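You operate a simulated robot arm through the tools that you are given. There is no shell and no other tool.

The job below is to be done with a simulated robot arm. You get a single attempt, and the scene is never put back.

## Task
Sand the burrs off the green block with the dust extractor running.
Fine: Clamp the block first; use the orange hand tool and put it back; switch the extractor off, open the clamp and put the block back. Set down upright: orange hand tool. What is to be rubbed or washed off counts as gone when no trace of it is left.

Only the result counts: the job must be done as asked and must still hold three seconds after the hand-in. Knocking over, shifting, dropping, spilling or breaking anything else fails it.

## Robot
A 6-joint arm with a two-finger parallel gripper, fixed in place. Base frame: the origin is at the foot of the arm, x ahead of it, y to its left, z up; the work surface is at about z = 0.8. Units: m, rad, N and s.
With the tool pointing down near the work surface it reaches from about 0.38 to 0.84 m from the base axis. Its first joint turns from -2.007 to 2.007 rad. Payload 4.2 kg.
The TCP is the grasp point between the finger pads, 0.023 m short of the fingertips. In the tool frame z runs along the fingers and y along their closing line. The gripper opens to 0.094 m. The fingers are 0.038 m wide and 0.01 m thick; the gripper's body (0.054 by 0.096 m) begins 0.039 m behind the TCP.
Orientation is told as [roll, pitch, yaw] about the base's x, y, z axes, in that order, counted from this pose: with the fingers straight down and closing along the base's y, the tool's x points along the base's -x, its y along +y and its z along -z.

## Interface
- The arm moves only by the tool move_arm. Its argument "increments" is a list of rows, each an object of numbers (a shift or turn left out is 0, a gripper value left out holds the last): "x", "y", "z": the shift along the tool's x, y, z in m; "rx", "ry", "rz": the turn, a rotation vector about the tool's x, y, z in rad; "fingers": the gripper command, from -1 (fully open) to 1 (shut), values between in proportion. In form: [{"x": .., "y": .., "z": .., "rx": .., "ry": .., "rz": .., "fingers": ..}, ...]. A call has 1 to 20 rows; each row shifts and turns the commanded pose from where the row before left it, along the tool's axes as they then stand. A row lasts 0.2 s, in which the tool goes at most 0.05 m and 0.15 rad; a call with a longer step from one row to the next is refused whole, and so is a gripper value outside its range. A pose out of reach is approached as far as the arm can. The call stops where the force on the tool passes 50 N (or 10 N more than at its start, if that is more) or the arm is blocked; 0.2 s more then pass. Each finger travels about 0.108 m/s and halts on what it meets, pressing with about 44 N; the grip force reading is that of the motor and also rises with nothing between the fingers. The clock runs only during rows and for 0.2 s after the last one: add rows that do not move to give the fingers time. It gives the time, the measured TCP pose, the force on the tool (base axes), the opening and the grip force at its end, in the units of the frame above (readings bear some noise), with the torque about the TCP (base axes, N m) and any sound that the robot's microphone picked up.
- Cameras (640 x 400 px; columns grow to the right, rows downward): "scene" is fixed at [0.2037, -0.642, 1.6438]; the picture's right is [0.88, -0.48, 0.00], its down [-0.29, -0.53, -0.80] and it looks along [0.38, 0.70, -0.60] (base axes); focal length 333 px, centre (320, 200). "wrist" rides on the gripper at [0.086, 0.016, -0.074] in the tool frame; the picture's right is [-0.18, 0.98, 0.00], its down [-0.58, -0.11, -0.81] and it looks along [-0.79, -0.15, 0.59] (tool axes); focal length 243 px, centre (320, 200).
- grab_frame(camera): a new picture of that camera. The clock stands still meanwhile.
- move_column(by): slides the trunk up (or, below 0, down) by that many m; the arm rides with it, the base frame stays. It gives what a move gives, with no picture.
- locate(camera, pixels): for up to 12 pixels [column, row] of the newest picture of that camera ("zoom" is the newest enlarged one), the place [x, y, z] in the base frame of the surface seen there, good to about 0.002 m, but the place of the scene camera against the robot may be out by one fixed shift of up to 0.025 m in any direction. The clock stands still meanwhile.
- inspect(camera, box): a new picture of the part [left, top, right, bottom] of that camera's present view, enlarged. The clock stands still meanwhile.
- hand_in(): hands the job in; it is judged then, once.

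Leave the gripper open and the arm clear of the work at the hand-in unless told otherwise.

The tools are called after "Request:" as a command line: name --argument value ..., lists and objects as JSON in quotes. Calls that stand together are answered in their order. move_arm: Moves the arm, as the interface text tells. Its arguments: {"type":"object","properties":{"increments":{"type":"array","items":{"type":"object","properties":{"x":{"type":"number"},"y":{"type":"number"},"z":{"type":"number"},"rx":{"type":"number"},"ry":{"type":"number"},"rz":{"type":"number"},"fingers":{"type":"number"}}}}},"required":["increments"]} The other tools are called the same way: move_column (by) slides the trunk up or down; grab_frame (camera) takes a picture; locate (camera, pixels) gives the place of the surface under pixels of a picture; inspect (camera, box) takes an enlarged picture of a part of a camera's view; hand_in () hands the job in.

At the start:

```text
time_s: 0.0
eef_pos: [0.601, -0.0452, 1.1711]
tool_rot: [0.0, 0.002, 0.0]
contact_force: [-0.8, 0.9, -0.8]
ft_torque: [-0.02, -0.01, -0.02]
width: 0.0941
grip_force: 0.1
trunk travel left (down, up): [-0.825, 0.165]
```

scene: 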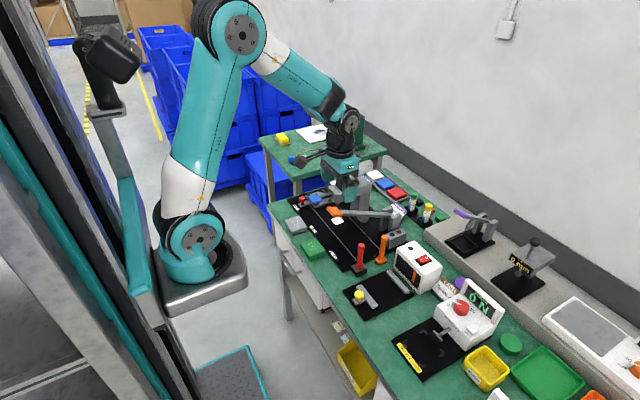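
wrist: 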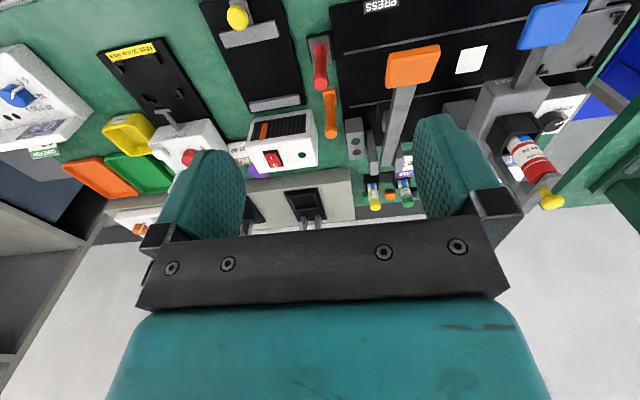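

I'll begin by looking at both cameras closely to find the green block, the clamp, the orange hand tool and the extractor.

Request:
inspect --camera "scene" --box '[260, 160, 460, 285]'

Request:
inspect --camera "scene" --box '[330, 220, 530, 345]'

Request:
inspect --camera "wrist" --box '[200, 0, 640, 220]'

```text
3.20 times, centred on (360, 222) of scene
```

zoom: 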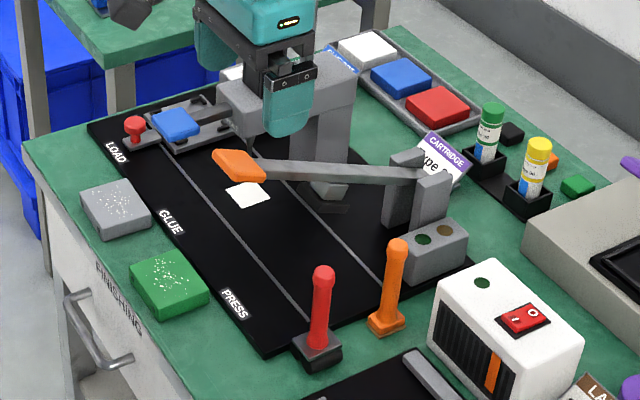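

```text
3.20 times, centred on (430, 282) of scene
```

zoom: 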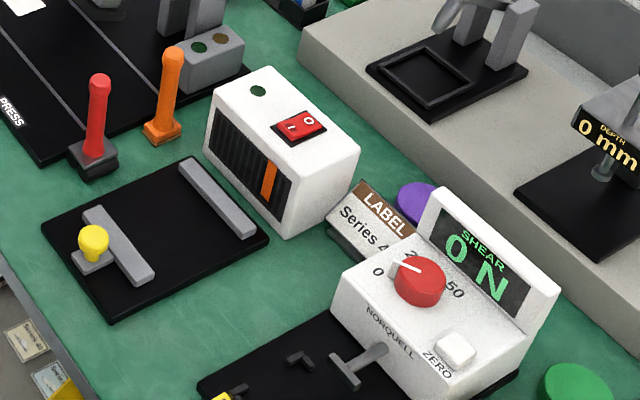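

```text
1.45 times, centred on (420, 110) of wrist
```

zoom: 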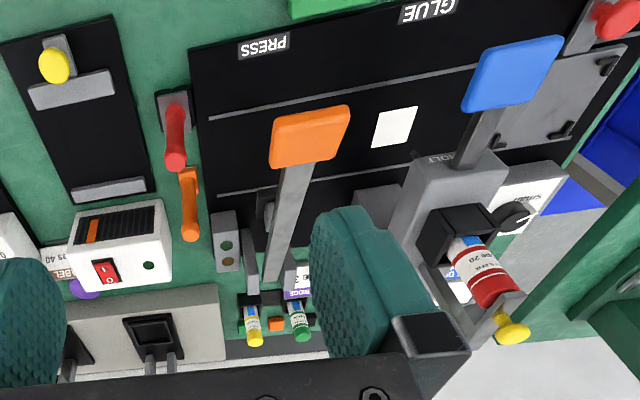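

The clamp appears to be the black plate with a yellow knob, the extractor the white box with a red rocker, and the green block with white burrs sits front-left. I'll locate points on these in a fresh zoom.

Request:
inspect --camera "scene" --box '[290, 225, 390, 287]'

Request:
inspect --camera "scene" --box '[338, 240, 448, 310]'

Request:
grab_frame --camera "scene"

```text
6.40 times, centred on (340, 256) of scene
```

zoom: 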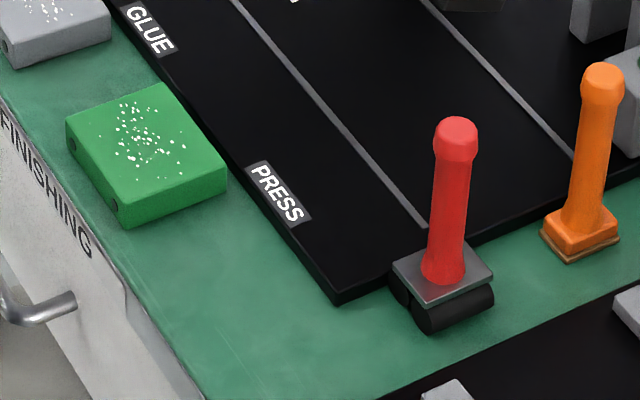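

```text
5.71 times, centred on (393, 275) of scene
```

zoom: 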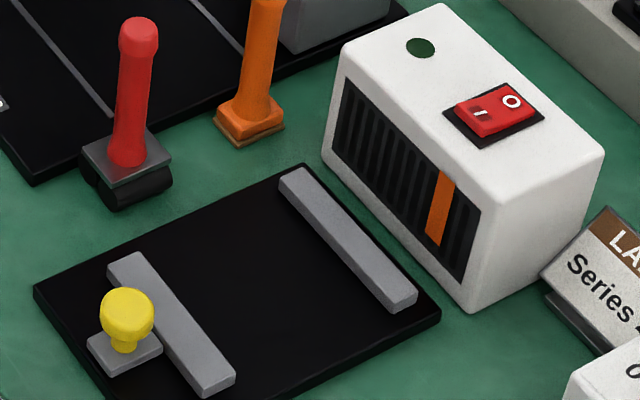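

```text
taken
```

scene: 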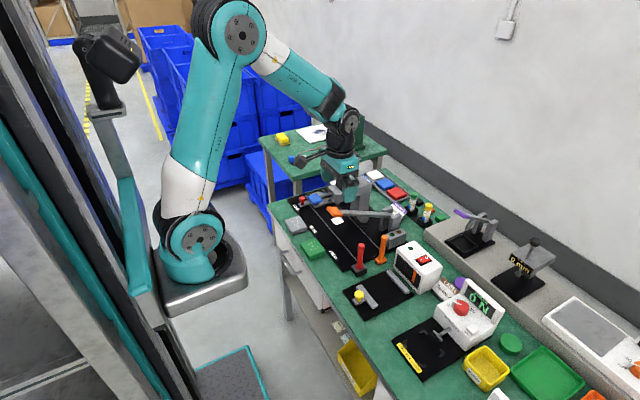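

I'll locate clamp, extractor and tool points in the latest zoom (clamp picture).

Request:
locate --camera "zoom" --pixels '[[126, 305], [100, 340], [125, 265], [215, 385], [290, 175], [405, 300], [220, 270], [420, 47], [478, 113], [512, 100], [250, 110], [240, 130]]'

Request:
locate --camera "scene" --pixels '[[313, 247], [302, 247], [315, 240], [324, 251], [310, 257], [382, 240], [384, 236], [361, 247], [296, 225], [370, 300]]'

```text
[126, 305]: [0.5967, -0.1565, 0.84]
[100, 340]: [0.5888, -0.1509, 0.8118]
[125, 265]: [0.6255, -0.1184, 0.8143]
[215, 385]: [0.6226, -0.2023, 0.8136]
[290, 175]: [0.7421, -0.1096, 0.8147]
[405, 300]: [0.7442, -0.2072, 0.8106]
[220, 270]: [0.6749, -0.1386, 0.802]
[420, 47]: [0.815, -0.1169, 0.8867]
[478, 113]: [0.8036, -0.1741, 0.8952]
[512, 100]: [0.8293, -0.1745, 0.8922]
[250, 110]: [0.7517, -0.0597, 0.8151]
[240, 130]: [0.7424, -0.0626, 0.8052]
```

```text
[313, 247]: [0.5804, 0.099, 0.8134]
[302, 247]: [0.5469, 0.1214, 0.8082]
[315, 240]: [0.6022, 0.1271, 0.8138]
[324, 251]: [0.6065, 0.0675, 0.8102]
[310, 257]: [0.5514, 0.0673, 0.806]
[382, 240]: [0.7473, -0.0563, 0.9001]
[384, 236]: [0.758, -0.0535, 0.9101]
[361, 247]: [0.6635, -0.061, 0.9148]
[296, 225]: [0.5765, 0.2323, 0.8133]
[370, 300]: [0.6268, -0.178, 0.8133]
```

Now I'll take a wrist frame and zoom for locating the same points with the wrist camera (to find the scene camera's shift).

Request:
grab_frame --camera "wrist"

Request:
inspect --camera "wrist" --box '[200, 0, 360, 200]'

```text
taken
```

wrist: 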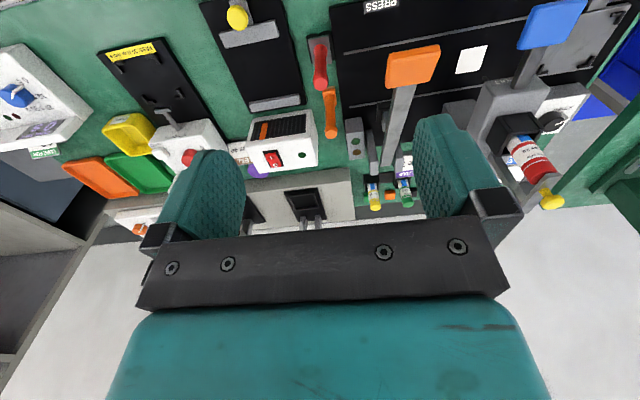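

```text
2.00 times, centred on (280, 100) of wrist
```

zoom: 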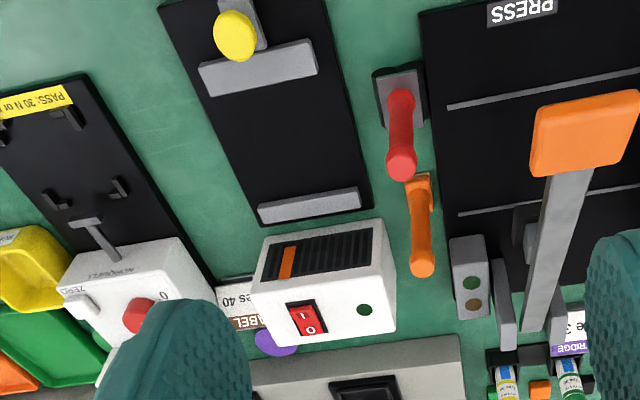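

Locating corresponding points in this wrist zoom: knob (237,35), moving jaw ends, fixed jaw ends, lamp (365,310), rocker halves, orange tool top.

Request:
locate --camera "zoom" --pixels '[[237, 35], [258, 20], [207, 72], [312, 50], [265, 212], [355, 197], [364, 310], [303, 315], [310, 330], [422, 268], [418, 185], [402, 162]]'

Request:
locate --camera "zoom" --pixels '[[165, 10], [325, 5], [255, 222], [368, 208], [200, 200], [380, 50], [400, 220], [270, 245], [378, 225], [260, 300], [390, 285]]'

```text
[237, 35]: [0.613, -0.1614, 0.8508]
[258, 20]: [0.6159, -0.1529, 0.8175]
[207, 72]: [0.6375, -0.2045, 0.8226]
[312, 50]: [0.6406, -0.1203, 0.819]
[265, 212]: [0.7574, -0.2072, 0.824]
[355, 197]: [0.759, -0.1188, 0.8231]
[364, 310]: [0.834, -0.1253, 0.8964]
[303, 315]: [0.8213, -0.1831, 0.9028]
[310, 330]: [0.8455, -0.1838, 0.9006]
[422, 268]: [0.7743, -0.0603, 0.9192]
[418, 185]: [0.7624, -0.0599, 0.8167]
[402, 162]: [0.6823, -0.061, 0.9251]
```

```text
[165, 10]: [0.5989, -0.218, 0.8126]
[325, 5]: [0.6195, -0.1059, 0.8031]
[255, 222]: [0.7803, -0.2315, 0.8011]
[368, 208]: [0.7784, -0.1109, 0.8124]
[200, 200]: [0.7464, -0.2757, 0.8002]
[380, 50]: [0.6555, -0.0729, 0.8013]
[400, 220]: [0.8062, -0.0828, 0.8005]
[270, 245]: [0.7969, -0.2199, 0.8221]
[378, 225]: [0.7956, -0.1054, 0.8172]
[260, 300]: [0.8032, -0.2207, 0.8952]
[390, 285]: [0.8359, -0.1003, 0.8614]
```

The scene camera is shifted: wrist minus scene ≈ (+0.018, −0.0085, +0.009). Table z ≈ 0.8005, block ≈ 0.06×0.06×0.022 centred near (0.595, 0.089). Next I retract the arm to get the clamp, extractor and tools in close view of the wrist camera.

Request:
move_arm --increments '[{"x": 0.03, "y": -0.02, "z": 0.03, "fingers": -1}, {"x": 0.03, "y": -0.02, "z": 0.03}, {"x": 0.03, "y": -0.02, "z": 0.03}, {"x": 0.03, "y": -0.02, "z": 0.03}, {"x": 0.03, "y": -0.02, "z": 0.0}]'

Request:
grab_frame --camera "wrist"

```text
time_s: 1.2
eef_pos: [0.4857, -0.1559, 1.0474]
tool_rot: [0.002, 0.001, 0.0]
contact_force: [0.0, 0.0, 0.8]
ft_torque: [0.0, 0.0, 0.01]
width: 0.0939
grip_force: 0.0
out of reach, approached as far as the arm can: row 4, 5
trunk travel left (down, up): [-0.825, 0.165]
```

```text
taken
```

wrist: 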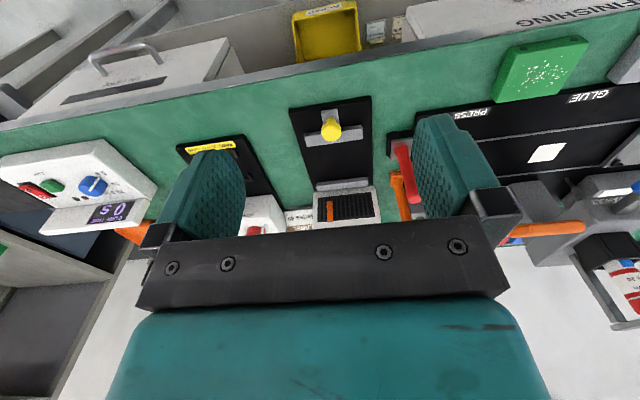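

The clamp, tools and block are in view. I'll zoom in on the clamp with the tools and on the block.

Request:
inspect --camera "wrist" --box '[270, 80, 430, 230]'

Request:
inspect --camera "wrist" --box '[480, 20, 610, 110]'

```text
2.67 times, centred on (350, 155) of wrist
```

zoom: 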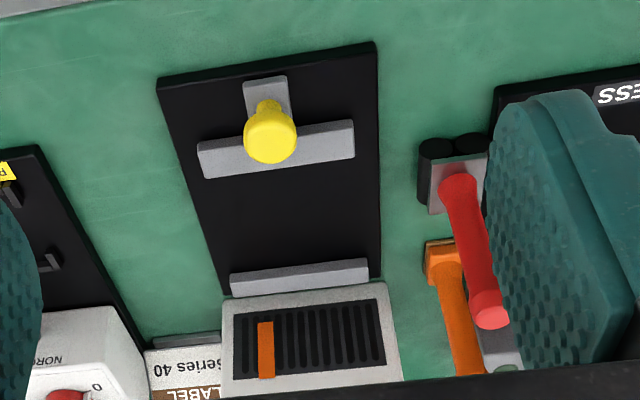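

```text
4.44 times, centred on (545, 65) of wrist
```

zoom: 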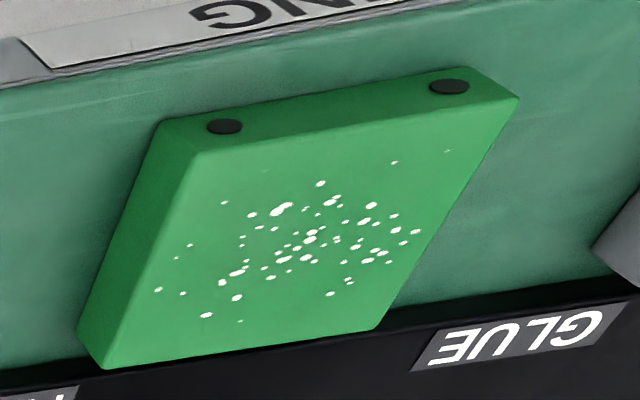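

Locating the block's top face corners in this zoom: (195,155), (505,100), (372,325), (108,362) and centre points.

Request:
locate --camera "zoom" --pixels '[[198, 158], [508, 102], [370, 322], [110, 360], [300, 240], [225, 126], [449, 86], [165, 122], [468, 68], [60, 200], [450, 300], [82, 330]]'

```text
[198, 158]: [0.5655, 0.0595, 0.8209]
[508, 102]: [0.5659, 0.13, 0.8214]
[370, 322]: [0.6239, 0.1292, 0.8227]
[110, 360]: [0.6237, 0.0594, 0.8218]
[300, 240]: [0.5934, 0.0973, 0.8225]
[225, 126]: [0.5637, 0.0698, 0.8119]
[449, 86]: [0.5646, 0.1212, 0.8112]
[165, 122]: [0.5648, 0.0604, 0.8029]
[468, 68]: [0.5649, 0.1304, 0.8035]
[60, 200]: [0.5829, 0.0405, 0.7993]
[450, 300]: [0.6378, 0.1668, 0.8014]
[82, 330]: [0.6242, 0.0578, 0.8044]
```

Block: x 0.5645–0.625, y 0.059–0.1305, top 0.822. Now zooming on the clamp again to get its edges.

Request:
inspect --camera "wrist" --box '[280, 90, 400, 200]'

```text
3.64 times, centred on (340, 145) of wrist
```

zoom: 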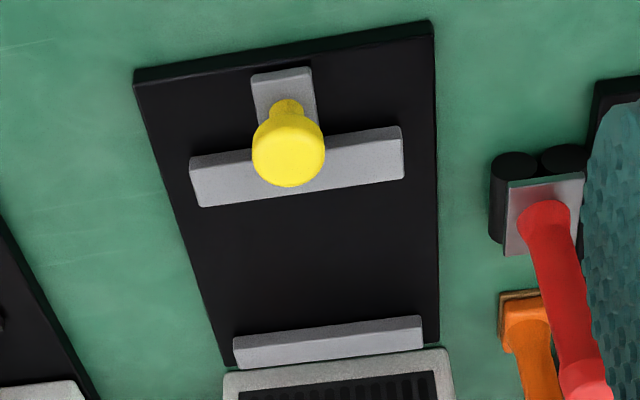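

Locating clamp edges: board corners, moving jaw corners, fixed jaw corners, knob.

Request:
locate --camera "zoom" --pixels '[[136, 80], [432, 28], [437, 338], [230, 360], [195, 165], [400, 132], [401, 176], [204, 203], [238, 345], [419, 322], [420, 344], [240, 364]]'

Request:
locate --camera "zoom" --pixels '[[288, 155], [288, 182], [256, 150], [321, 145], [290, 105], [258, 85], [305, 75], [300, 250], [215, 170], [390, 150], [330, 340], [330, 330]]'

```text
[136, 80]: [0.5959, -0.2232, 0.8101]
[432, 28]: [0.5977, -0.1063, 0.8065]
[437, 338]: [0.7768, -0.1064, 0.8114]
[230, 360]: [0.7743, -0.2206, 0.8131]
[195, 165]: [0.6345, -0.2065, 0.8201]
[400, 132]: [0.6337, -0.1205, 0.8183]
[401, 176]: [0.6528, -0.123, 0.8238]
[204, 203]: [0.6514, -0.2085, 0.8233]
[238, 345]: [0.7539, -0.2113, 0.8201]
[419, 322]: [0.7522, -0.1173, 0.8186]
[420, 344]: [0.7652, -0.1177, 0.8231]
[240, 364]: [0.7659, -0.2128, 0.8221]
```

```text
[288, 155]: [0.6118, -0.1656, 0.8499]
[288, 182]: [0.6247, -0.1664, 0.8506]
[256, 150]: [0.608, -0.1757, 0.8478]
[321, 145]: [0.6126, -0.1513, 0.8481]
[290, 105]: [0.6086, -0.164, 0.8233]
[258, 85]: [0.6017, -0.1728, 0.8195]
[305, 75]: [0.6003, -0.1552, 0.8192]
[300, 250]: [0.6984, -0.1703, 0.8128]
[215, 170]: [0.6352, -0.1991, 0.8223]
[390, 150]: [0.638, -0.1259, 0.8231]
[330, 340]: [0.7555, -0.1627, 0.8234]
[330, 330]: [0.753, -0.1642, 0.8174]
```

Clamp: board top 0.8125; moving jaw x 0.634–0.6535, fixed jaw inner face x≈0.7525, jaws centred y≈−0.164, knob top 0.85 at (0.612,−0.164). Before picking the block, I check where the overhanging lever paddles are in the scene.

Request:
grab_frame --camera "scene"

Request:
inspect --camera "scene" --box '[270, 170, 430, 270]'

```text
taken
```

scene: 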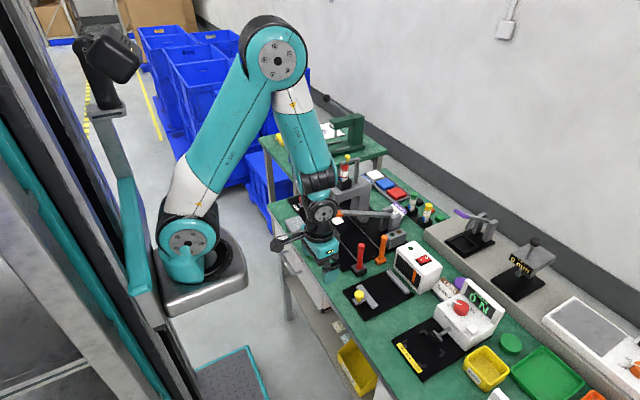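

```text
4.00 times, centred on (350, 220) of scene
```

zoom: 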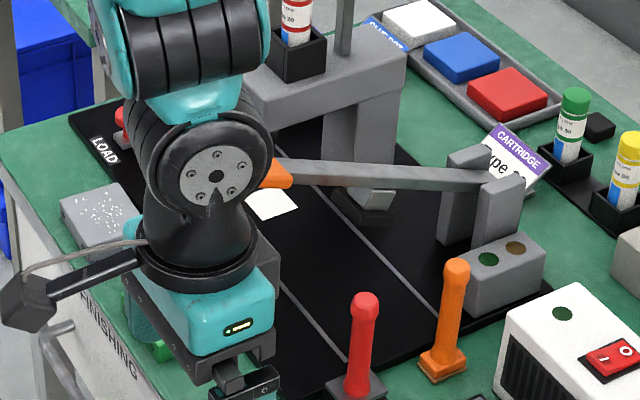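

Locating the orange lever paddle and other nearby items in this zoom.

Request:
locate --camera "zoom" --pixels '[[281, 176], [300, 170], [480, 185], [455, 268], [440, 368], [465, 350], [426, 362], [505, 262], [365, 305], [355, 390]]'

Request:
locate --camera "scene" --pixels '[[279, 246], [277, 243], [300, 238], [338, 216]]'

```text
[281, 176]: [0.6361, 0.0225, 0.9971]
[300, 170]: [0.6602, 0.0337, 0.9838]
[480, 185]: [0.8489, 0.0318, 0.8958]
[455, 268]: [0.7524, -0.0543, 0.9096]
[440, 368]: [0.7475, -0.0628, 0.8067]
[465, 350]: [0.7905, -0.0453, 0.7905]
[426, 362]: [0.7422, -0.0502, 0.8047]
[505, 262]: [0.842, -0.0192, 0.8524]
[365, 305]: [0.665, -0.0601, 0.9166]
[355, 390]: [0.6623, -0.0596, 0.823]
```

```text
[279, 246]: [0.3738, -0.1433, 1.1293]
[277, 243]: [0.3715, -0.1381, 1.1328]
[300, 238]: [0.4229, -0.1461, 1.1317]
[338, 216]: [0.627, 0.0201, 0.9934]
```

The orange lever paddle hangs at about z=1.0 near (0.65, 0.015) – close to the block's airspace. I'll measure its extent with the current wrist view (paddle seen edge-on near (545,228)).

Request:
inspect --camera "wrist" --box '[480, 130, 640, 250]'

```text
3.33 times, centred on (560, 190) of wrist
```

zoom: 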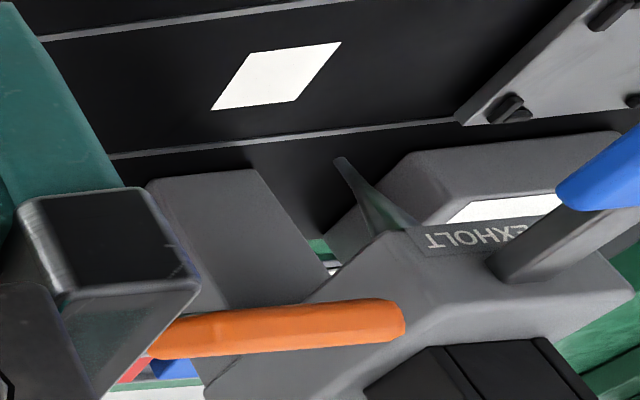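

Locating paddle points: left end near finger (185,335), right end (400,318), mid (290,325), and blue paddle tip (570,200).

Request:
locate --camera "zoom" --pixels '[[190, 325], [290, 312], [395, 308], [395, 335], [290, 340], [190, 350], [565, 195], [600, 180], [500, 260]]'

```text
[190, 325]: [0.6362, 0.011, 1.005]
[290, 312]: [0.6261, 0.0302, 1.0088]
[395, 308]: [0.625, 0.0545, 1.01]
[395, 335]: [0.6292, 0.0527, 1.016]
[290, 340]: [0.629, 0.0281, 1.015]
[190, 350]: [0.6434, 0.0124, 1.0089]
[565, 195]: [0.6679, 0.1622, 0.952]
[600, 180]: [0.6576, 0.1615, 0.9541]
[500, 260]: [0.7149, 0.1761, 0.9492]
```

Paddle front edge is at x≈0.625, y 0.008–0.056, z≈1.01. I'll tilt the tool 0.2 rad (wrist leaning back toward the base) for the block pick so the wrist clears the paddle. First tilt and a modest forward move, checking what the arm reports.

Request:
move_arm --increments '[{"x": -0.04, "ry": -0.1}, {"x": -0.04, "ry": -0.1}, {"y": 0.04}, {"y": 0.04}]'

```text
time_s: 2.2
eef_pos: [0.565, -0.0765, 1.0562]
tool_rot: [0.001, -0.2, -0.002]
contact_force: [1.0, -0.7, 0.6]
ft_torque: [0.03, -0.04, 0.01]
width: 0.0941
grip_force: 0.0
trunk travel left (down, up): [-0.825, 0.165]
```

Now moving left to y≈0.095 staying at x≈0.565.

Request:
move_arm --increments '[{"y": 0.043}, {"y": 0.043}, {"y": 0.043}, {"y": 0.0425}]'

Request:
grab_frame --camera "wrist"

Request:
grab_frame --camera "scene"

```text
time_s: 3.2
eef_pos: [0.5638, 0.0982, 1.0568]
tool_rot: [0.001, -0.199, -0.002]
contact_force: [-0.2, -0.1, -0.3]
ft_torque: [0.04, 0.01, 0.01]
width: 0.0944
grip_force: 0.1
trunk travel left (down, up): [-0.825, 0.165]
```

```text
taken
```

wrist: 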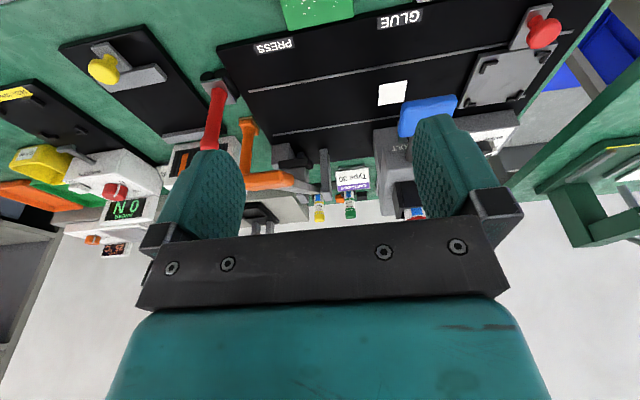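

```text
taken
```

scene: 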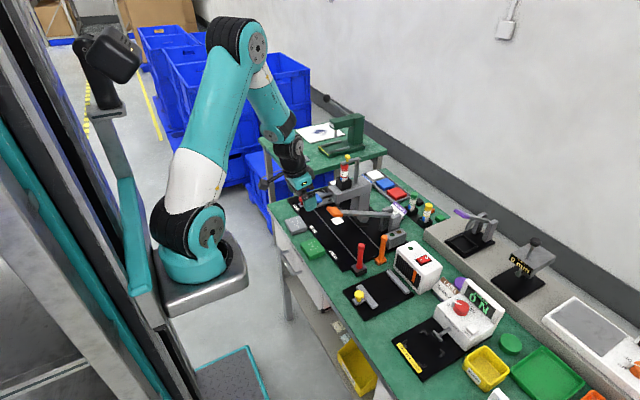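

Aligned over the block. Descending along a straight line to (0.592, 0.095, 0.90), then checking.

Request:
move_arm --increments '[{"x": 0.0009, "y": -0.0008, "z": 0.0398}, {"x": 0.0009, "y": -0.0008, "z": 0.0398}, {"x": 0.0009, "y": -0.0008, "z": 0.0398}, {"x": 0.0009, "y": -0.0008, "z": 0.0398}]'

Request:
grab_frame --camera "wrist"

Request:
inspect --camera "scene" --box '[250, 140, 410, 270]'

```text
time_s: 4.2
eef_pos: [0.5951, 0.096, 0.8963]
tool_rot: [0.001, -0.201, 0.001]
contact_force: [0.2, -1.1, 0.1]
ft_torque: [0.01, -0.06, 0.01]
width: 0.0939
grip_force: 0.1
trunk travel left (down, up): [-0.825, 0.165]
```

```text
taken
```

wrist: 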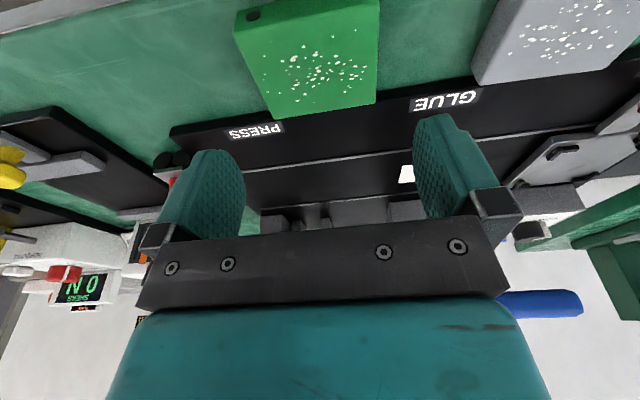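

```text
3.08 times, centred on (330, 205) of scene
```

zoom: 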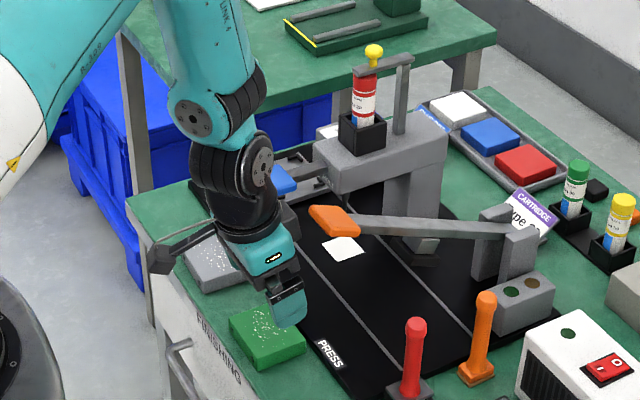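

The block is in the wrist view ahead/below. Checking its side edges from this close view.

Request:
locate --camera "wrist" --pixels '[[248, 42], [262, 80], [276, 112], [374, 98], [376, 60], [320, 106], [320, 60], [350, 20]]'

```text
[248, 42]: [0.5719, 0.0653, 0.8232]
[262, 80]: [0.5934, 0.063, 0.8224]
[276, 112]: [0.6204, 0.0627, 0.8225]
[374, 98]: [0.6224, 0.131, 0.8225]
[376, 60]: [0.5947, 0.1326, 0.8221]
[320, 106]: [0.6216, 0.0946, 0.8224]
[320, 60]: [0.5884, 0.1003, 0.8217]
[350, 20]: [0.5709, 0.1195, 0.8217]
```

Block spans y≈0.061–0.132. Descending to the grasp height (TCP z≈0.830).

Request:
move_arm --increments '[{"x": 0.0054, "z": 0.0215}, {"x": 0.0054, "z": 0.0215}, {"x": 0.0054, "y": 0.0005, "z": 0.0215}]'

Request:
inspect --camera "scene" --box '[250, 170, 390, 280]'

```text
time_s: 5.0
eef_pos: [0.5907, 0.0964, 0.8302]
tool_rot: [0.002, -0.199, 0.001]
contact_force: [0.0, 0.5, -0.2]
ft_torque: [-0.02, -0.01, -0.01]
width: 0.0939
grip_force: 0.0
trunk travel left (down, up): [-0.825, 0.165]
```

```text
3.64 times, centred on (320, 225) of scene
```

zoom: 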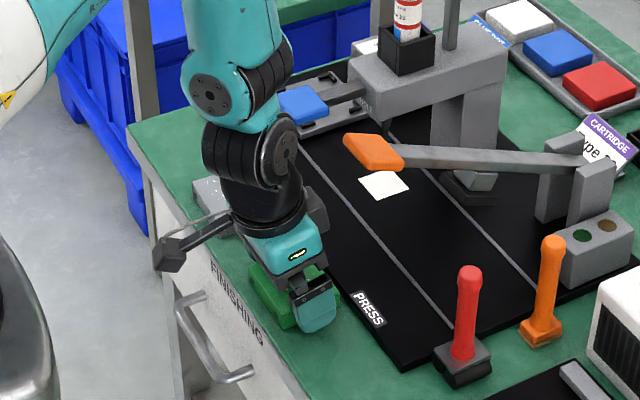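

Clear of everything. Closing the fingers on the block.

Request:
move_arm --increments '[{"fingers": 1}, {}, {}]'

```text
time_s: 5.8
eef_pos: [0.591, 0.096, 0.8296]
tool_rot: [0.001, -0.198, -0.001]
contact_force: [-0.2, 0.3, -0.3]
ft_torque: [-0.02, -0.01, 0.01]
width: 0.0742
grip_force: 44.1
trunk travel left (down, up): [-0.825, 0.165]
```

The block is held (width 0.074). Lifting straight up a bit, then up and back away from the paddle.

Request:
move_arm --increments '[{"x": -0.004, "z": -0.0196}, {"x": -0.004, "z": -0.0196}, {"x": 0.009, "z": -0.035}, {"x": 0.009, "z": -0.035}, {"x": 0.009, "z": -0.0}]'

Request:
grab_frame --camera "wrist"

```text
time_s: 7.0
eef_pos: [0.5523, 0.0948, 0.9335]
tool_rot: [0.0, -0.199, 0.0]
contact_force: [0.6, 1.2, -0.7]
ft_torque: [-0.04, 0.02, 0.0]
width: 0.0741
grip_force: 43.8
trunk travel left (down, up): [-0.825, 0.165]
```

```text
taken
```

wrist: 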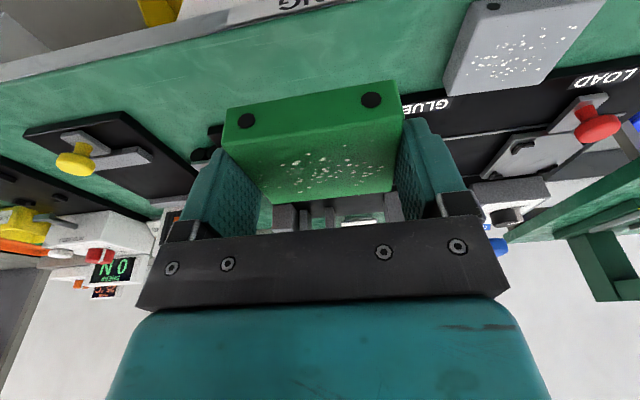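

The block is held level. I'll measure the block's corners in hand to know its offset from the TCP.

Request:
locate --camera "wrist" --pixels '[[230, 112], [390, 84], [245, 120], [370, 100], [300, 148], [274, 200], [390, 187], [330, 195], [320, 98]]'

```text
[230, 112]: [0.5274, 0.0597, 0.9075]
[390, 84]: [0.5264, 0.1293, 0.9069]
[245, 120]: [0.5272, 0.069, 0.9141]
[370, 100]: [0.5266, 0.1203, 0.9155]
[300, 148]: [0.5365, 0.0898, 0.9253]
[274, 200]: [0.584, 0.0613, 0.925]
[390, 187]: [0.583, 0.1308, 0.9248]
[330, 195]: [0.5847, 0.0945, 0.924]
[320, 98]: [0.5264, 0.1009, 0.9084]
```

Block centre is +0.004 in x from the TCP, its bottom 0.0305 below. Moving right to y=−0.1645, then forward over the clamp at height.

Request:
move_arm --increments '[{"y": -0.0432}, {"y": -0.0432}, {"y": -0.0432}, {"y": -0.0432}, {"y": -0.0432}, {"y": -0.0432}]'

Request:
move_arm --increments '[{"x": -0.0397, "z": 0.00805}, {"x": -0.0397, "z": 0.00805}, {"x": -0.0397, "z": 0.00805}, {"x": -0.0397, "z": 0.00805}]'

Request:
grab_frame --camera "wrist"

Request:
inspect --camera "scene" --box '[300, 180, 460, 310]'

```text
time_s: 8.4
eef_pos: [0.5528, -0.1642, 0.9356]
tool_rot: [0.0, -0.201, 0.0]
contact_force: [0.6, 0.6, 0.3]
ft_torque: [-0.05, -0.01, -0.01]
width: 0.0742
grip_force: 43.5
trunk travel left (down, up): [-0.825, 0.165]
```

```text
time_s: 9.4
eef_pos: [0.712, -0.1628, 0.935]
tool_rot: [0.0, -0.199, -0.002]
contact_force: [0.5, 0.5, 0.1]
ft_torque: [0.01, -0.01, 0.02]
width: 0.0743
grip_force: 44.1
trunk travel left (down, up): [-0.825, 0.165]
```

```text
taken
```

wrist: 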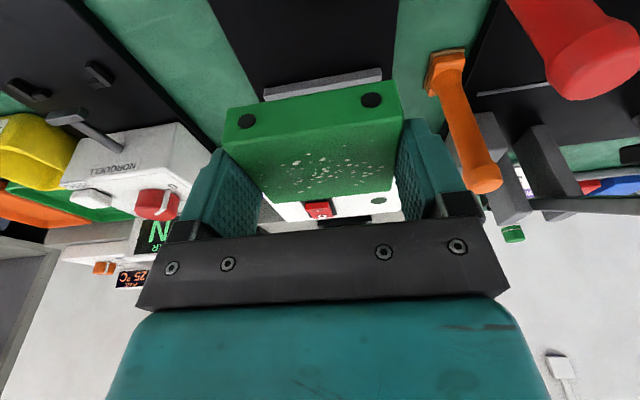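

```text
3.08 times, centred on (380, 245) of scene
```

zoom: 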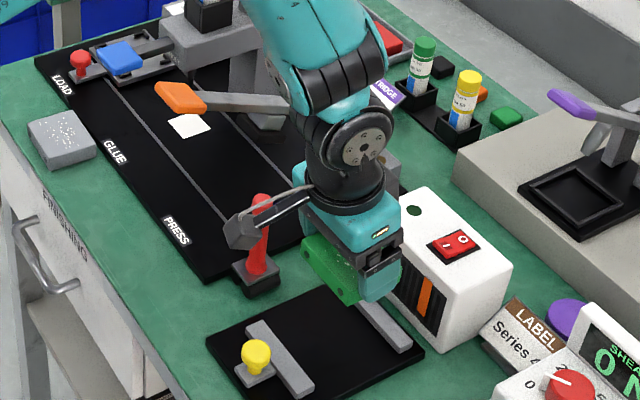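

Above the clamp. Refining the fixed jaw's location from this view at (265–382, 72–100).

Request:
inspect --camera "wrist" --box '[220, 50, 420, 175]'

```text
3.20 times, centred on (320, 112) of wrist
```

zoom: 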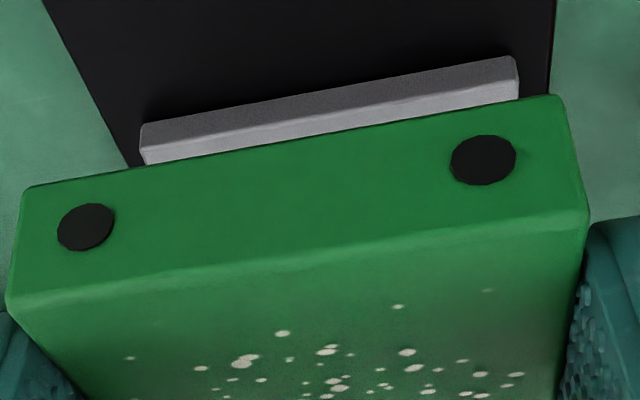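

Locating: jaw lower inner edge, jaw top inner edge, jaw ends; and block front-face points.

Request:
locate --camera "zoom" --pixels '[[150, 127], [330, 90], [508, 60], [330, 115], [148, 155], [516, 90], [145, 140], [518, 70], [30, 200], [555, 100], [300, 50], [500, 50]]'

```text
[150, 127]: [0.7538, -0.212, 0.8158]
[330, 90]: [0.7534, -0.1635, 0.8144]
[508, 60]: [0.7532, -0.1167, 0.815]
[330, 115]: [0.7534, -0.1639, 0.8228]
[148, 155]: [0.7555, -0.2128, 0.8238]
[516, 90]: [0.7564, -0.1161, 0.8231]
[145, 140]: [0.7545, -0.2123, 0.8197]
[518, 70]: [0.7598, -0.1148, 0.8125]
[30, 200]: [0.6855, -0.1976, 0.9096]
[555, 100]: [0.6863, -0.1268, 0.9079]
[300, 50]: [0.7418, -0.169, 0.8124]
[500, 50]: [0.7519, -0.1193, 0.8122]
```

Fixed jaw inner face x=0.7534, centre y=−0.164. Lowering the block to about 2–3 mm above the board with its far face ~3 mm short of the jaw.

Request:
move_arm --increments '[{"x": 0.00345, "y": -0.0004, "z": 0.022}, {"x": 0.00345, "y": -0.0004, "z": 0.022}, {"x": 0.00345, "y": -0.0004, "z": 0.022}, {"x": 0.00345, "z": 0.022}]'

Request:
inspect --camera "scene" --box '[320, 200, 460, 310]'

Request:
grab_frame --camera "wrist"

```text
time_s: 10.4
eef_pos: [0.7136, -0.1632, 0.8452]
tool_rot: [-0.001, -0.2, 0.0]
contact_force: [0.3, -0.8, -0.1]
ft_torque: [0.03, 0.01, 0.0]
width: 0.0741
grip_force: 44.3
trunk travel left (down, up): [-0.825, 0.165]
```

```text
3.64 times, centred on (390, 255) of scene
```

zoom: 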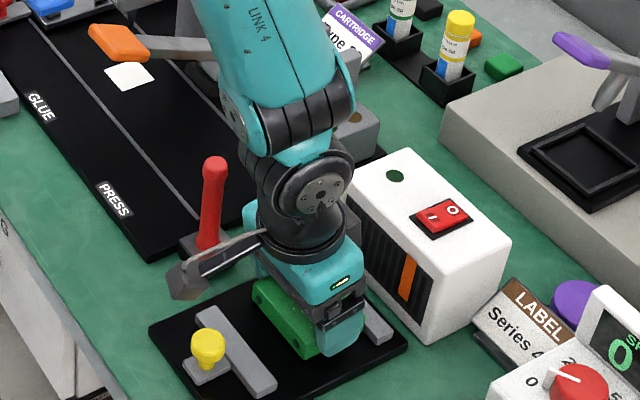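

```text
taken
```

wrist: 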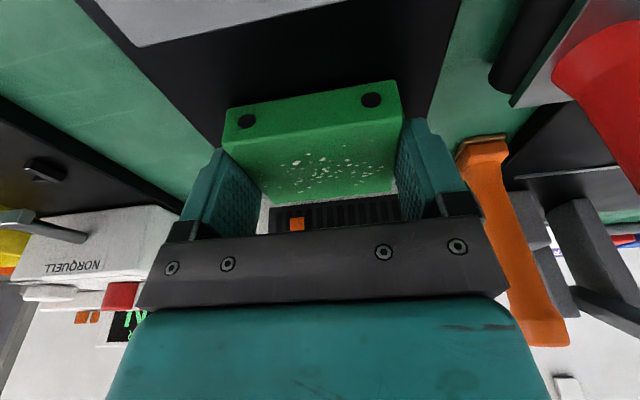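

Nearly down. Lowering in 1 mm steps until contact.

Request:
move_arm --increments '[{"x": -0.0008, "z": 0.0012}, {"x": -0.0008, "z": 0.001}]'

```text
time_s: 11.0
eef_pos: [0.7159, -0.1632, 0.8428]
tool_rot: [0.002, -0.199, -0.001]
contact_force: [-7.7, 1.6, 1.1]
ft_torque: [-0.01, 0.13, -0.15]
width: 0.0741
grip_force: 44.2
trunk travel left (down, up): [-0.825, 0.165]
```

A −7.7 N force in x: the far face has already met the fixed jaw. I back off 1 mm in x and lower further to feel the board.

Request:
move_arm --increments '[{"x": 0.0012}, {"z": 0.0008}, {"z": 0.0008}]'

```text
time_s: 11.8
eef_pos: [0.7155, -0.1637, 0.8418]
tool_rot: [0.002, -0.199, -0.002]
contact_force: [-9.4, 0.4, 3.1]
ft_torque: [0.04, 0.07, -0.14]
width: 0.0742
grip_force: 43.7
trunk travel left (down, up): [-0.825, 0.165]
```

Still −9 N in x; easing back another 2 mm to see what touches.

Request:
move_arm --increments '[{"x": 0.002}, {}]'

Request:
inspect --camera "scene" --box '[340, 220, 440, 300]'

```text
time_s: 12.4
eef_pos: [0.716, -0.1648, 0.8426]
tool_rot: [-0.001, -0.203, 0.001]
contact_force: [-0.1, -2.0, 4.0]
ft_torque: [0.04, 0.17, -0.07]
width: 0.0742
grip_force: 44.0
trunk travel left (down, up): [-0.825, 0.165]
```

```text
5.00 times, centred on (390, 260) of scene
```

zoom: 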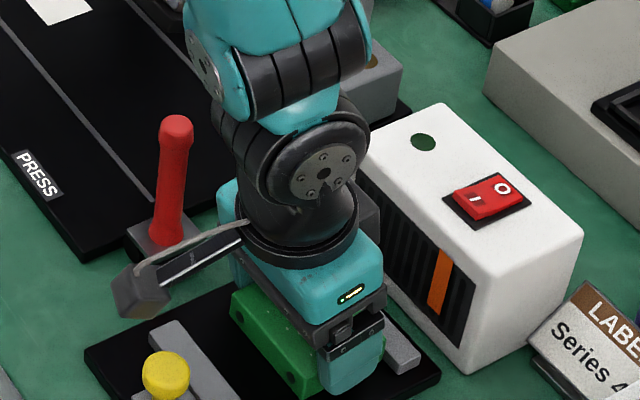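

Now x force is zero and +4 N in z: the block rests on the board. Opening the fingers.

Request:
move_arm --increments '[{"fingers": -1}, {}, {}]'

Request:
grab_frame --camera "wrist"

```text
time_s: 13.2
eef_pos: [0.7154, -0.1629, 0.8415]
tool_rot: [0.0, -0.2, 0.001]
contact_force: [0.9, 0.3, -0.9]
ft_torque: [0.0, -0.03, -0.01]
width: 0.0942
grip_force: 0.0
trunk travel left (down, up): [-0.825, 0.165]
```

```text
taken
```

wrist: 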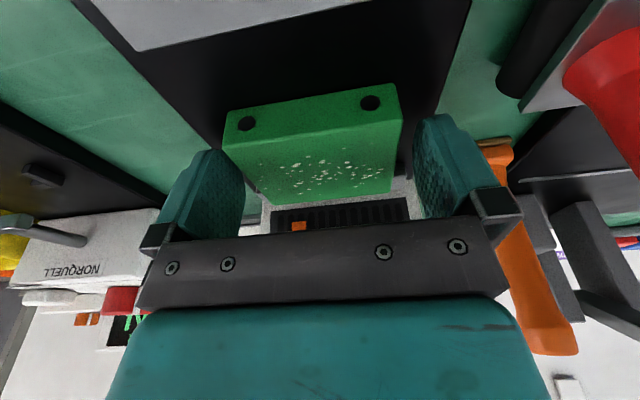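

Block released in the clamp, fingers clear on both sides. Rising straight up, then checking the block's location.

Request:
move_arm --increments '[{"x": -0.0066, "z": -0.0327}, {"x": -0.0066, "z": -0.0327}, {"x": -0.0066, "z": -0.0327}, {"x": 0.0294, "z": -0.025, "ry": 0.1}, {"x": 0.035, "z": -0.0, "ry": 0.1}]'

Request:
grab_frame --camera "wrist"

```text
time_s: 14.4
eef_pos: [0.6479, -0.1624, 0.9564]
tool_rot: [0.0, 0.0, 0.0]
contact_force: [-0.1, 0.1, -0.2]
ft_torque: [0.0, 0.01, 0.0]
width: 0.0941
grip_force: 0.1
trunk travel left (down, up): [-0.825, 0.165]
```

```text
taken
```

wrist: 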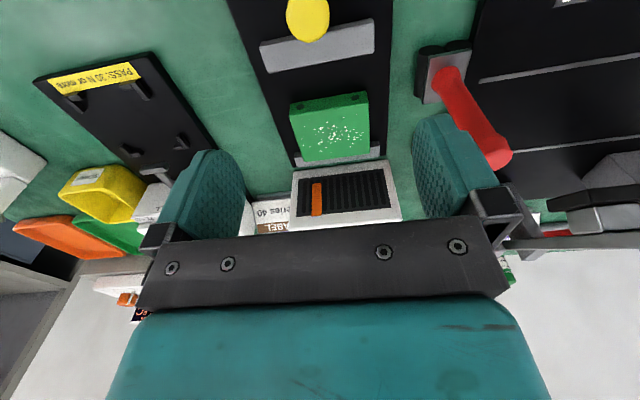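

Locating block corners now in the clamp, knob and moving jaw from this view.

Request:
locate --camera "wrist" --pixels '[[291, 107], [365, 95], [368, 157], [304, 161], [330, 130], [305, 18], [308, 38], [265, 45], [372, 25], [372, 50], [268, 70], [330, 161]]'

Request:
inspect --camera "wrist" --box '[240, 0, 420, 112]'

```text
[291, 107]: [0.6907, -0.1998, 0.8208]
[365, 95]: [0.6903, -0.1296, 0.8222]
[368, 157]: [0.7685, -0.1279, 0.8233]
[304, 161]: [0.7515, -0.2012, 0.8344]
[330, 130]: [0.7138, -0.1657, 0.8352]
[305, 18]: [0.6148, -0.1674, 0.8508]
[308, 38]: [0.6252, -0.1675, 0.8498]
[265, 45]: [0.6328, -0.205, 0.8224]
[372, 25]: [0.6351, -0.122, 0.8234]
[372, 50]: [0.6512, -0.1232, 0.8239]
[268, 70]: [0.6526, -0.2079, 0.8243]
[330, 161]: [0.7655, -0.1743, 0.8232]
```

```text
3.56 times, centred on (330, 56) of wrist
```

zoom: 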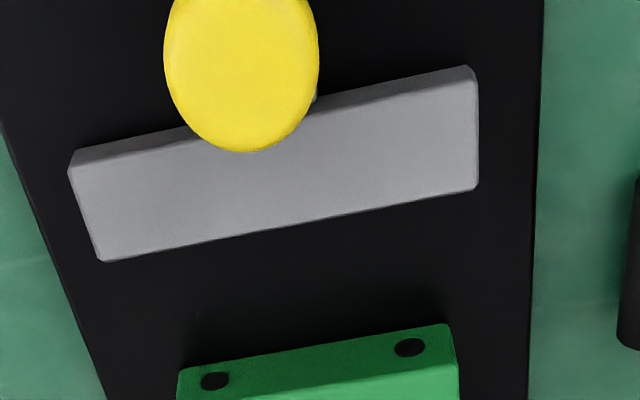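

Block front face x=0.6905, so the jaw must travel ~0.037. Moving above the knob at (0.612, −0.165) and lowering.

Request:
move_arm --increments '[{"x": 0.036, "y": -0.0025}, {"z": 0.035}, {"z": 0.035}]'

Request:
inspect --camera "scene" --box '[320, 220, 440, 310]'

```text
time_s: 15.2
eef_pos: [0.6099, -0.1664, 0.8878]
tool_rot: [0.0, -0.001, 0.0]
contact_force: [0.3, 0.0, -0.1]
ft_torque: [0.01, -0.06, -0.01]
width: 0.0937
grip_force: 0.0
trunk travel left (down, up): [-0.825, 0.165]
```

```text
4.44 times, centred on (380, 265) of scene
```

zoom: 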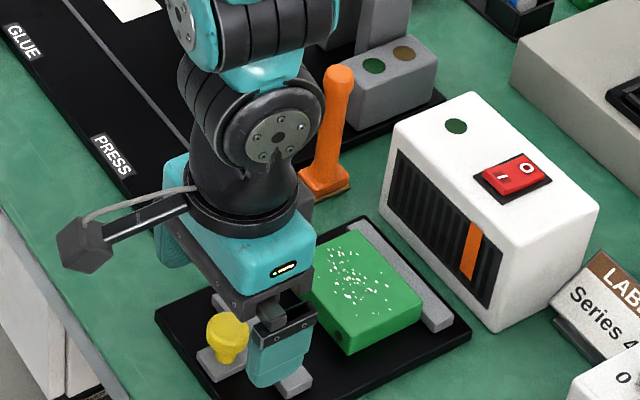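

Geometry matches. Lowering 4 cm so the fingers straddle the knob (tips at z≈0.825), then checking.

Request:
move_arm --increments '[{"x": -0.002, "y": 0.0015, "z": 0.02}, {"z": 0.02}]'

Request:
move_arm --increments '[{"fingers": 1}, {}, {}, {}]'

Request:
inspect --camera "scene" --box '[320, 220, 440, 310]'

```text
time_s: 15.8
eef_pos: [0.6112, -0.1658, 0.8463]
tool_rot: [0.0, 0.001, -0.002]
contact_force: [-0.3, 0.3, 0.4]
ft_torque: [0.0, 0.02, -0.01]
width: 0.0941
grip_force: 0.1
trunk travel left (down, up): [-0.825, 0.165]
```

```text
time_s: 16.8
eef_pos: [0.6109, -0.1648, 0.8471]
tool_rot: [0.001, 0.0, 0.002]
contact_force: [0.3, 14.5, -3.6]
ft_torque: [0.19, -0.36, 0.1]
width: 0.0274
grip_force: 45.0
trunk travel left (down, up): [-0.825, 0.165]
```

```text
4.44 times, centred on (380, 265) of scene
```

zoom: 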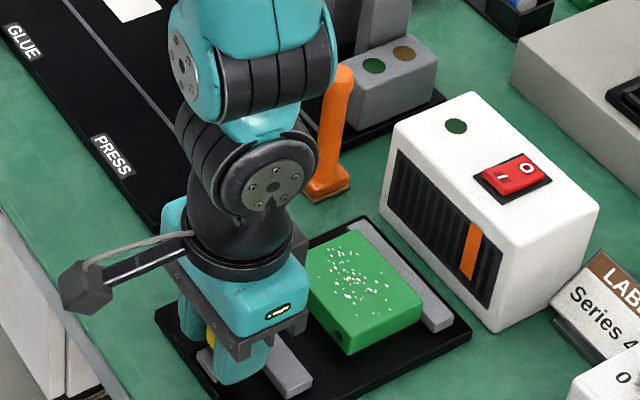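

Knob gripped (width 0.027), with +14.5 N side load: knob centre is slightly to +y. I'll shift 1 mm in +y, and then push forward in small steps.

Request:
move_arm --increments '[{"y": 0.001}, {}]'

Request:
move_arm --increments '[{"x": -0.005}, {"x": -0.005}]'

```text
time_s: 17.4
eef_pos: [0.6115, -0.1646, 0.8469]
tool_rot: [0.001, -0.001, 0.001]
contact_force: [-0.6, 10.9, 0.7]
ft_torque: [0.14, 0.24, 0.22]
width: 0.0271
grip_force: 45.0
trunk travel left (down, up): [-0.825, 0.165]
```

```text
time_s: 18.0
eef_pos: [0.6224, -0.1631, 0.8463]
tool_rot: [-0.001, -0.001, -0.002]
contact_force: [-0.8, 6.1, 13.7]
ft_torque: [0.07, 1.19, 0.01]
width: 0.0272
grip_force: 44.8
trunk travel left (down, up): [-0.825, 0.165]
```

The tool advanced 11 mm. Checking whether the jaw came along.

Request:
grab_frame --camera "wrist"

Request:
inspect --camera "scene" --box '[320, 220, 440, 310]'

```text
taken
```

wrist: 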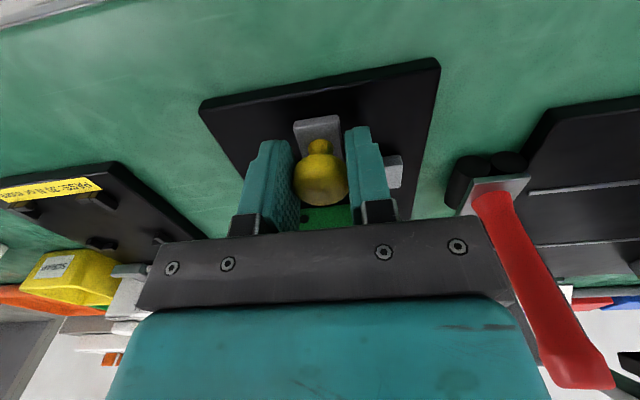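

```text
4.44 times, centred on (380, 265) of scene
```

zoom: 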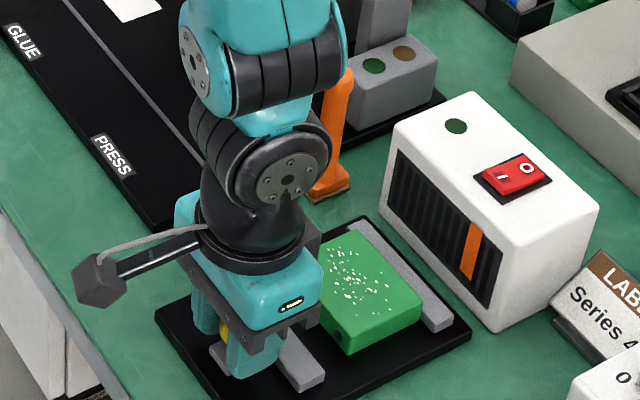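

The jaw slides with the knob. Pushing on toward the block (~26 mm left).

Request:
move_arm --increments '[{"x": -0.006}, {"x": -0.006}, {"x": -0.006}, {"x": -0.005}]'

```text
time_s: 19.0
eef_pos: [0.6459, -0.1655, 0.8472]
tool_rot: [0.001, -0.004, 0.0]
contact_force: [1.8, 4.4, 12.7]
ft_torque: [-0.02, -0.77, 0.06]
width: 0.0277
grip_force: 45.3
trunk travel left (down, up): [-0.825, 0.165]
```

Request:
move_arm --increments '[{"x": -0.002}, {"x": -0.002}, {"x": -0.001}, {}]'

Request:
inspect --camera "scene" --box '[320, 220, 440, 310]'

```text
time_s: 20.0
eef_pos: [0.647, -0.1653, 0.846]
tool_rot: [0.0, 0.007, -0.002]
contact_force: [-23.5, 3.3, 22.3]
ft_torque: [0.01, 0.6, -0.03]
width: 0.0277
grip_force: 45.3
trunk travel left (down, up): [-0.825, 0.165]
```

```text
4.44 times, centred on (380, 265) of scene
```

zoom: 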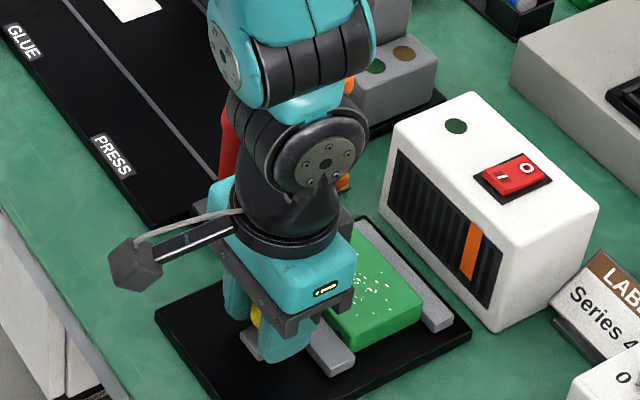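

−23.5 N in x: the jaw presses on the block. A slightly firmer push of 1.5 mm to seat it.

Request:
move_arm --increments '[{"x": -0.001}, {"x": -0.0005}, {}]'

```text
time_s: 20.8
eef_pos: [0.6486, -0.1656, 0.8462]
tool_rot: [0.002, 0.009, 0.001]
contact_force: [-30.9, 1.9, 2.1]
ft_torque: [-0.01, -0.13, 0.01]
width: 0.0277
grip_force: 45.1
trunk travel left (down, up): [-0.825, 0.165]
```

Firm at −31 N. Releasing the knob and checking the jaw stays put.

Request:
move_arm --increments '[{"fingers": -1}, {}, {}]'

Request:
move_arm --increments '[{"z": -0.04}, {"z": -0.04}, {"x": 0.02, "z": -0.03}]'

Request:
grab_frame --camera "wrist"

Request:
inspect --camera "scene" --box '[320, 220, 440, 310]'

```text
time_s: 21.6
eef_pos: [0.6513, -0.1652, 0.8472]
tool_rot: [0.0, 0.001, 0.0]
contact_force: [-0.5, -0.2, 0.3]
ft_torque: [-0.02, 0.02, 0.03]
width: 0.0942
grip_force: 0.0
trunk travel left (down, up): [-0.825, 0.165]
```

```text
time_s: 22.4
eef_pos: [0.6315, -0.1663, 0.9582]
tool_rot: [0.001, 0.003, 0.002]
contact_force: [1.4, 0.3, -1.3]
ft_torque: [0.01, 0.0, 0.0]
width: 0.0941
grip_force: 0.0
trunk travel left (down, up): [-0.825, 0.165]
```

```text
taken
```

wrist: 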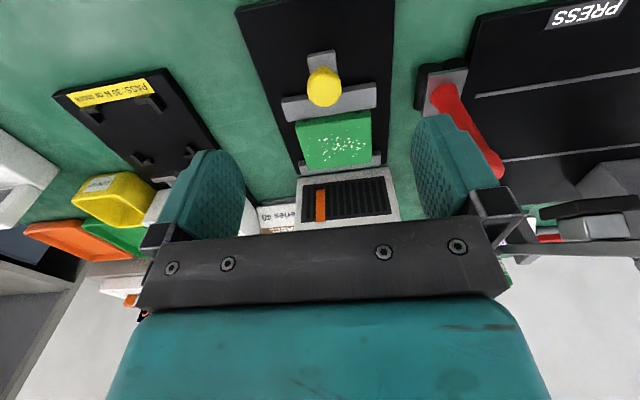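

```text
4.44 times, centred on (380, 265) of scene
```

zoom: 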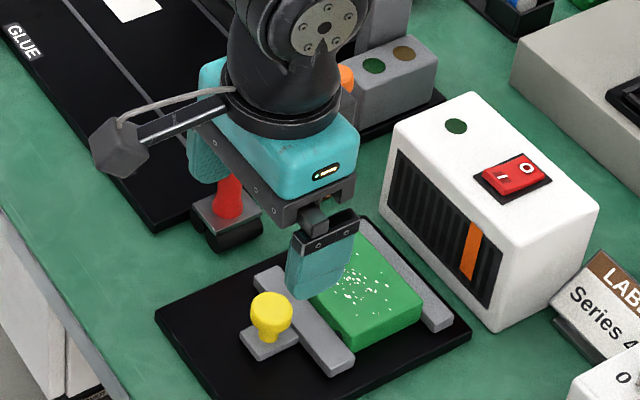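

Checking the jaw gap in a wrist zoom.

Request:
inspect --camera "wrist" --box '[270, 70, 400, 180]'

```text
3.64 times, centred on (335, 125) of wrist
```

zoom: 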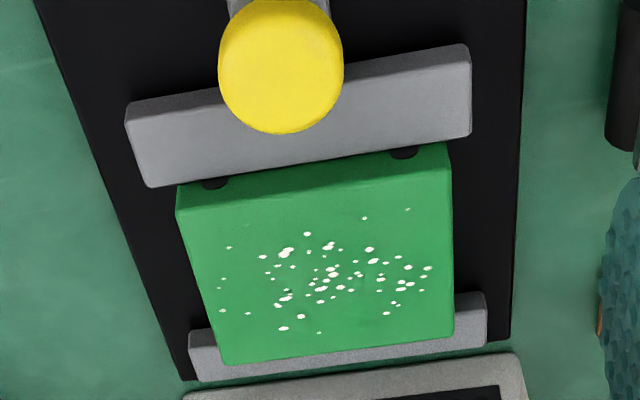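

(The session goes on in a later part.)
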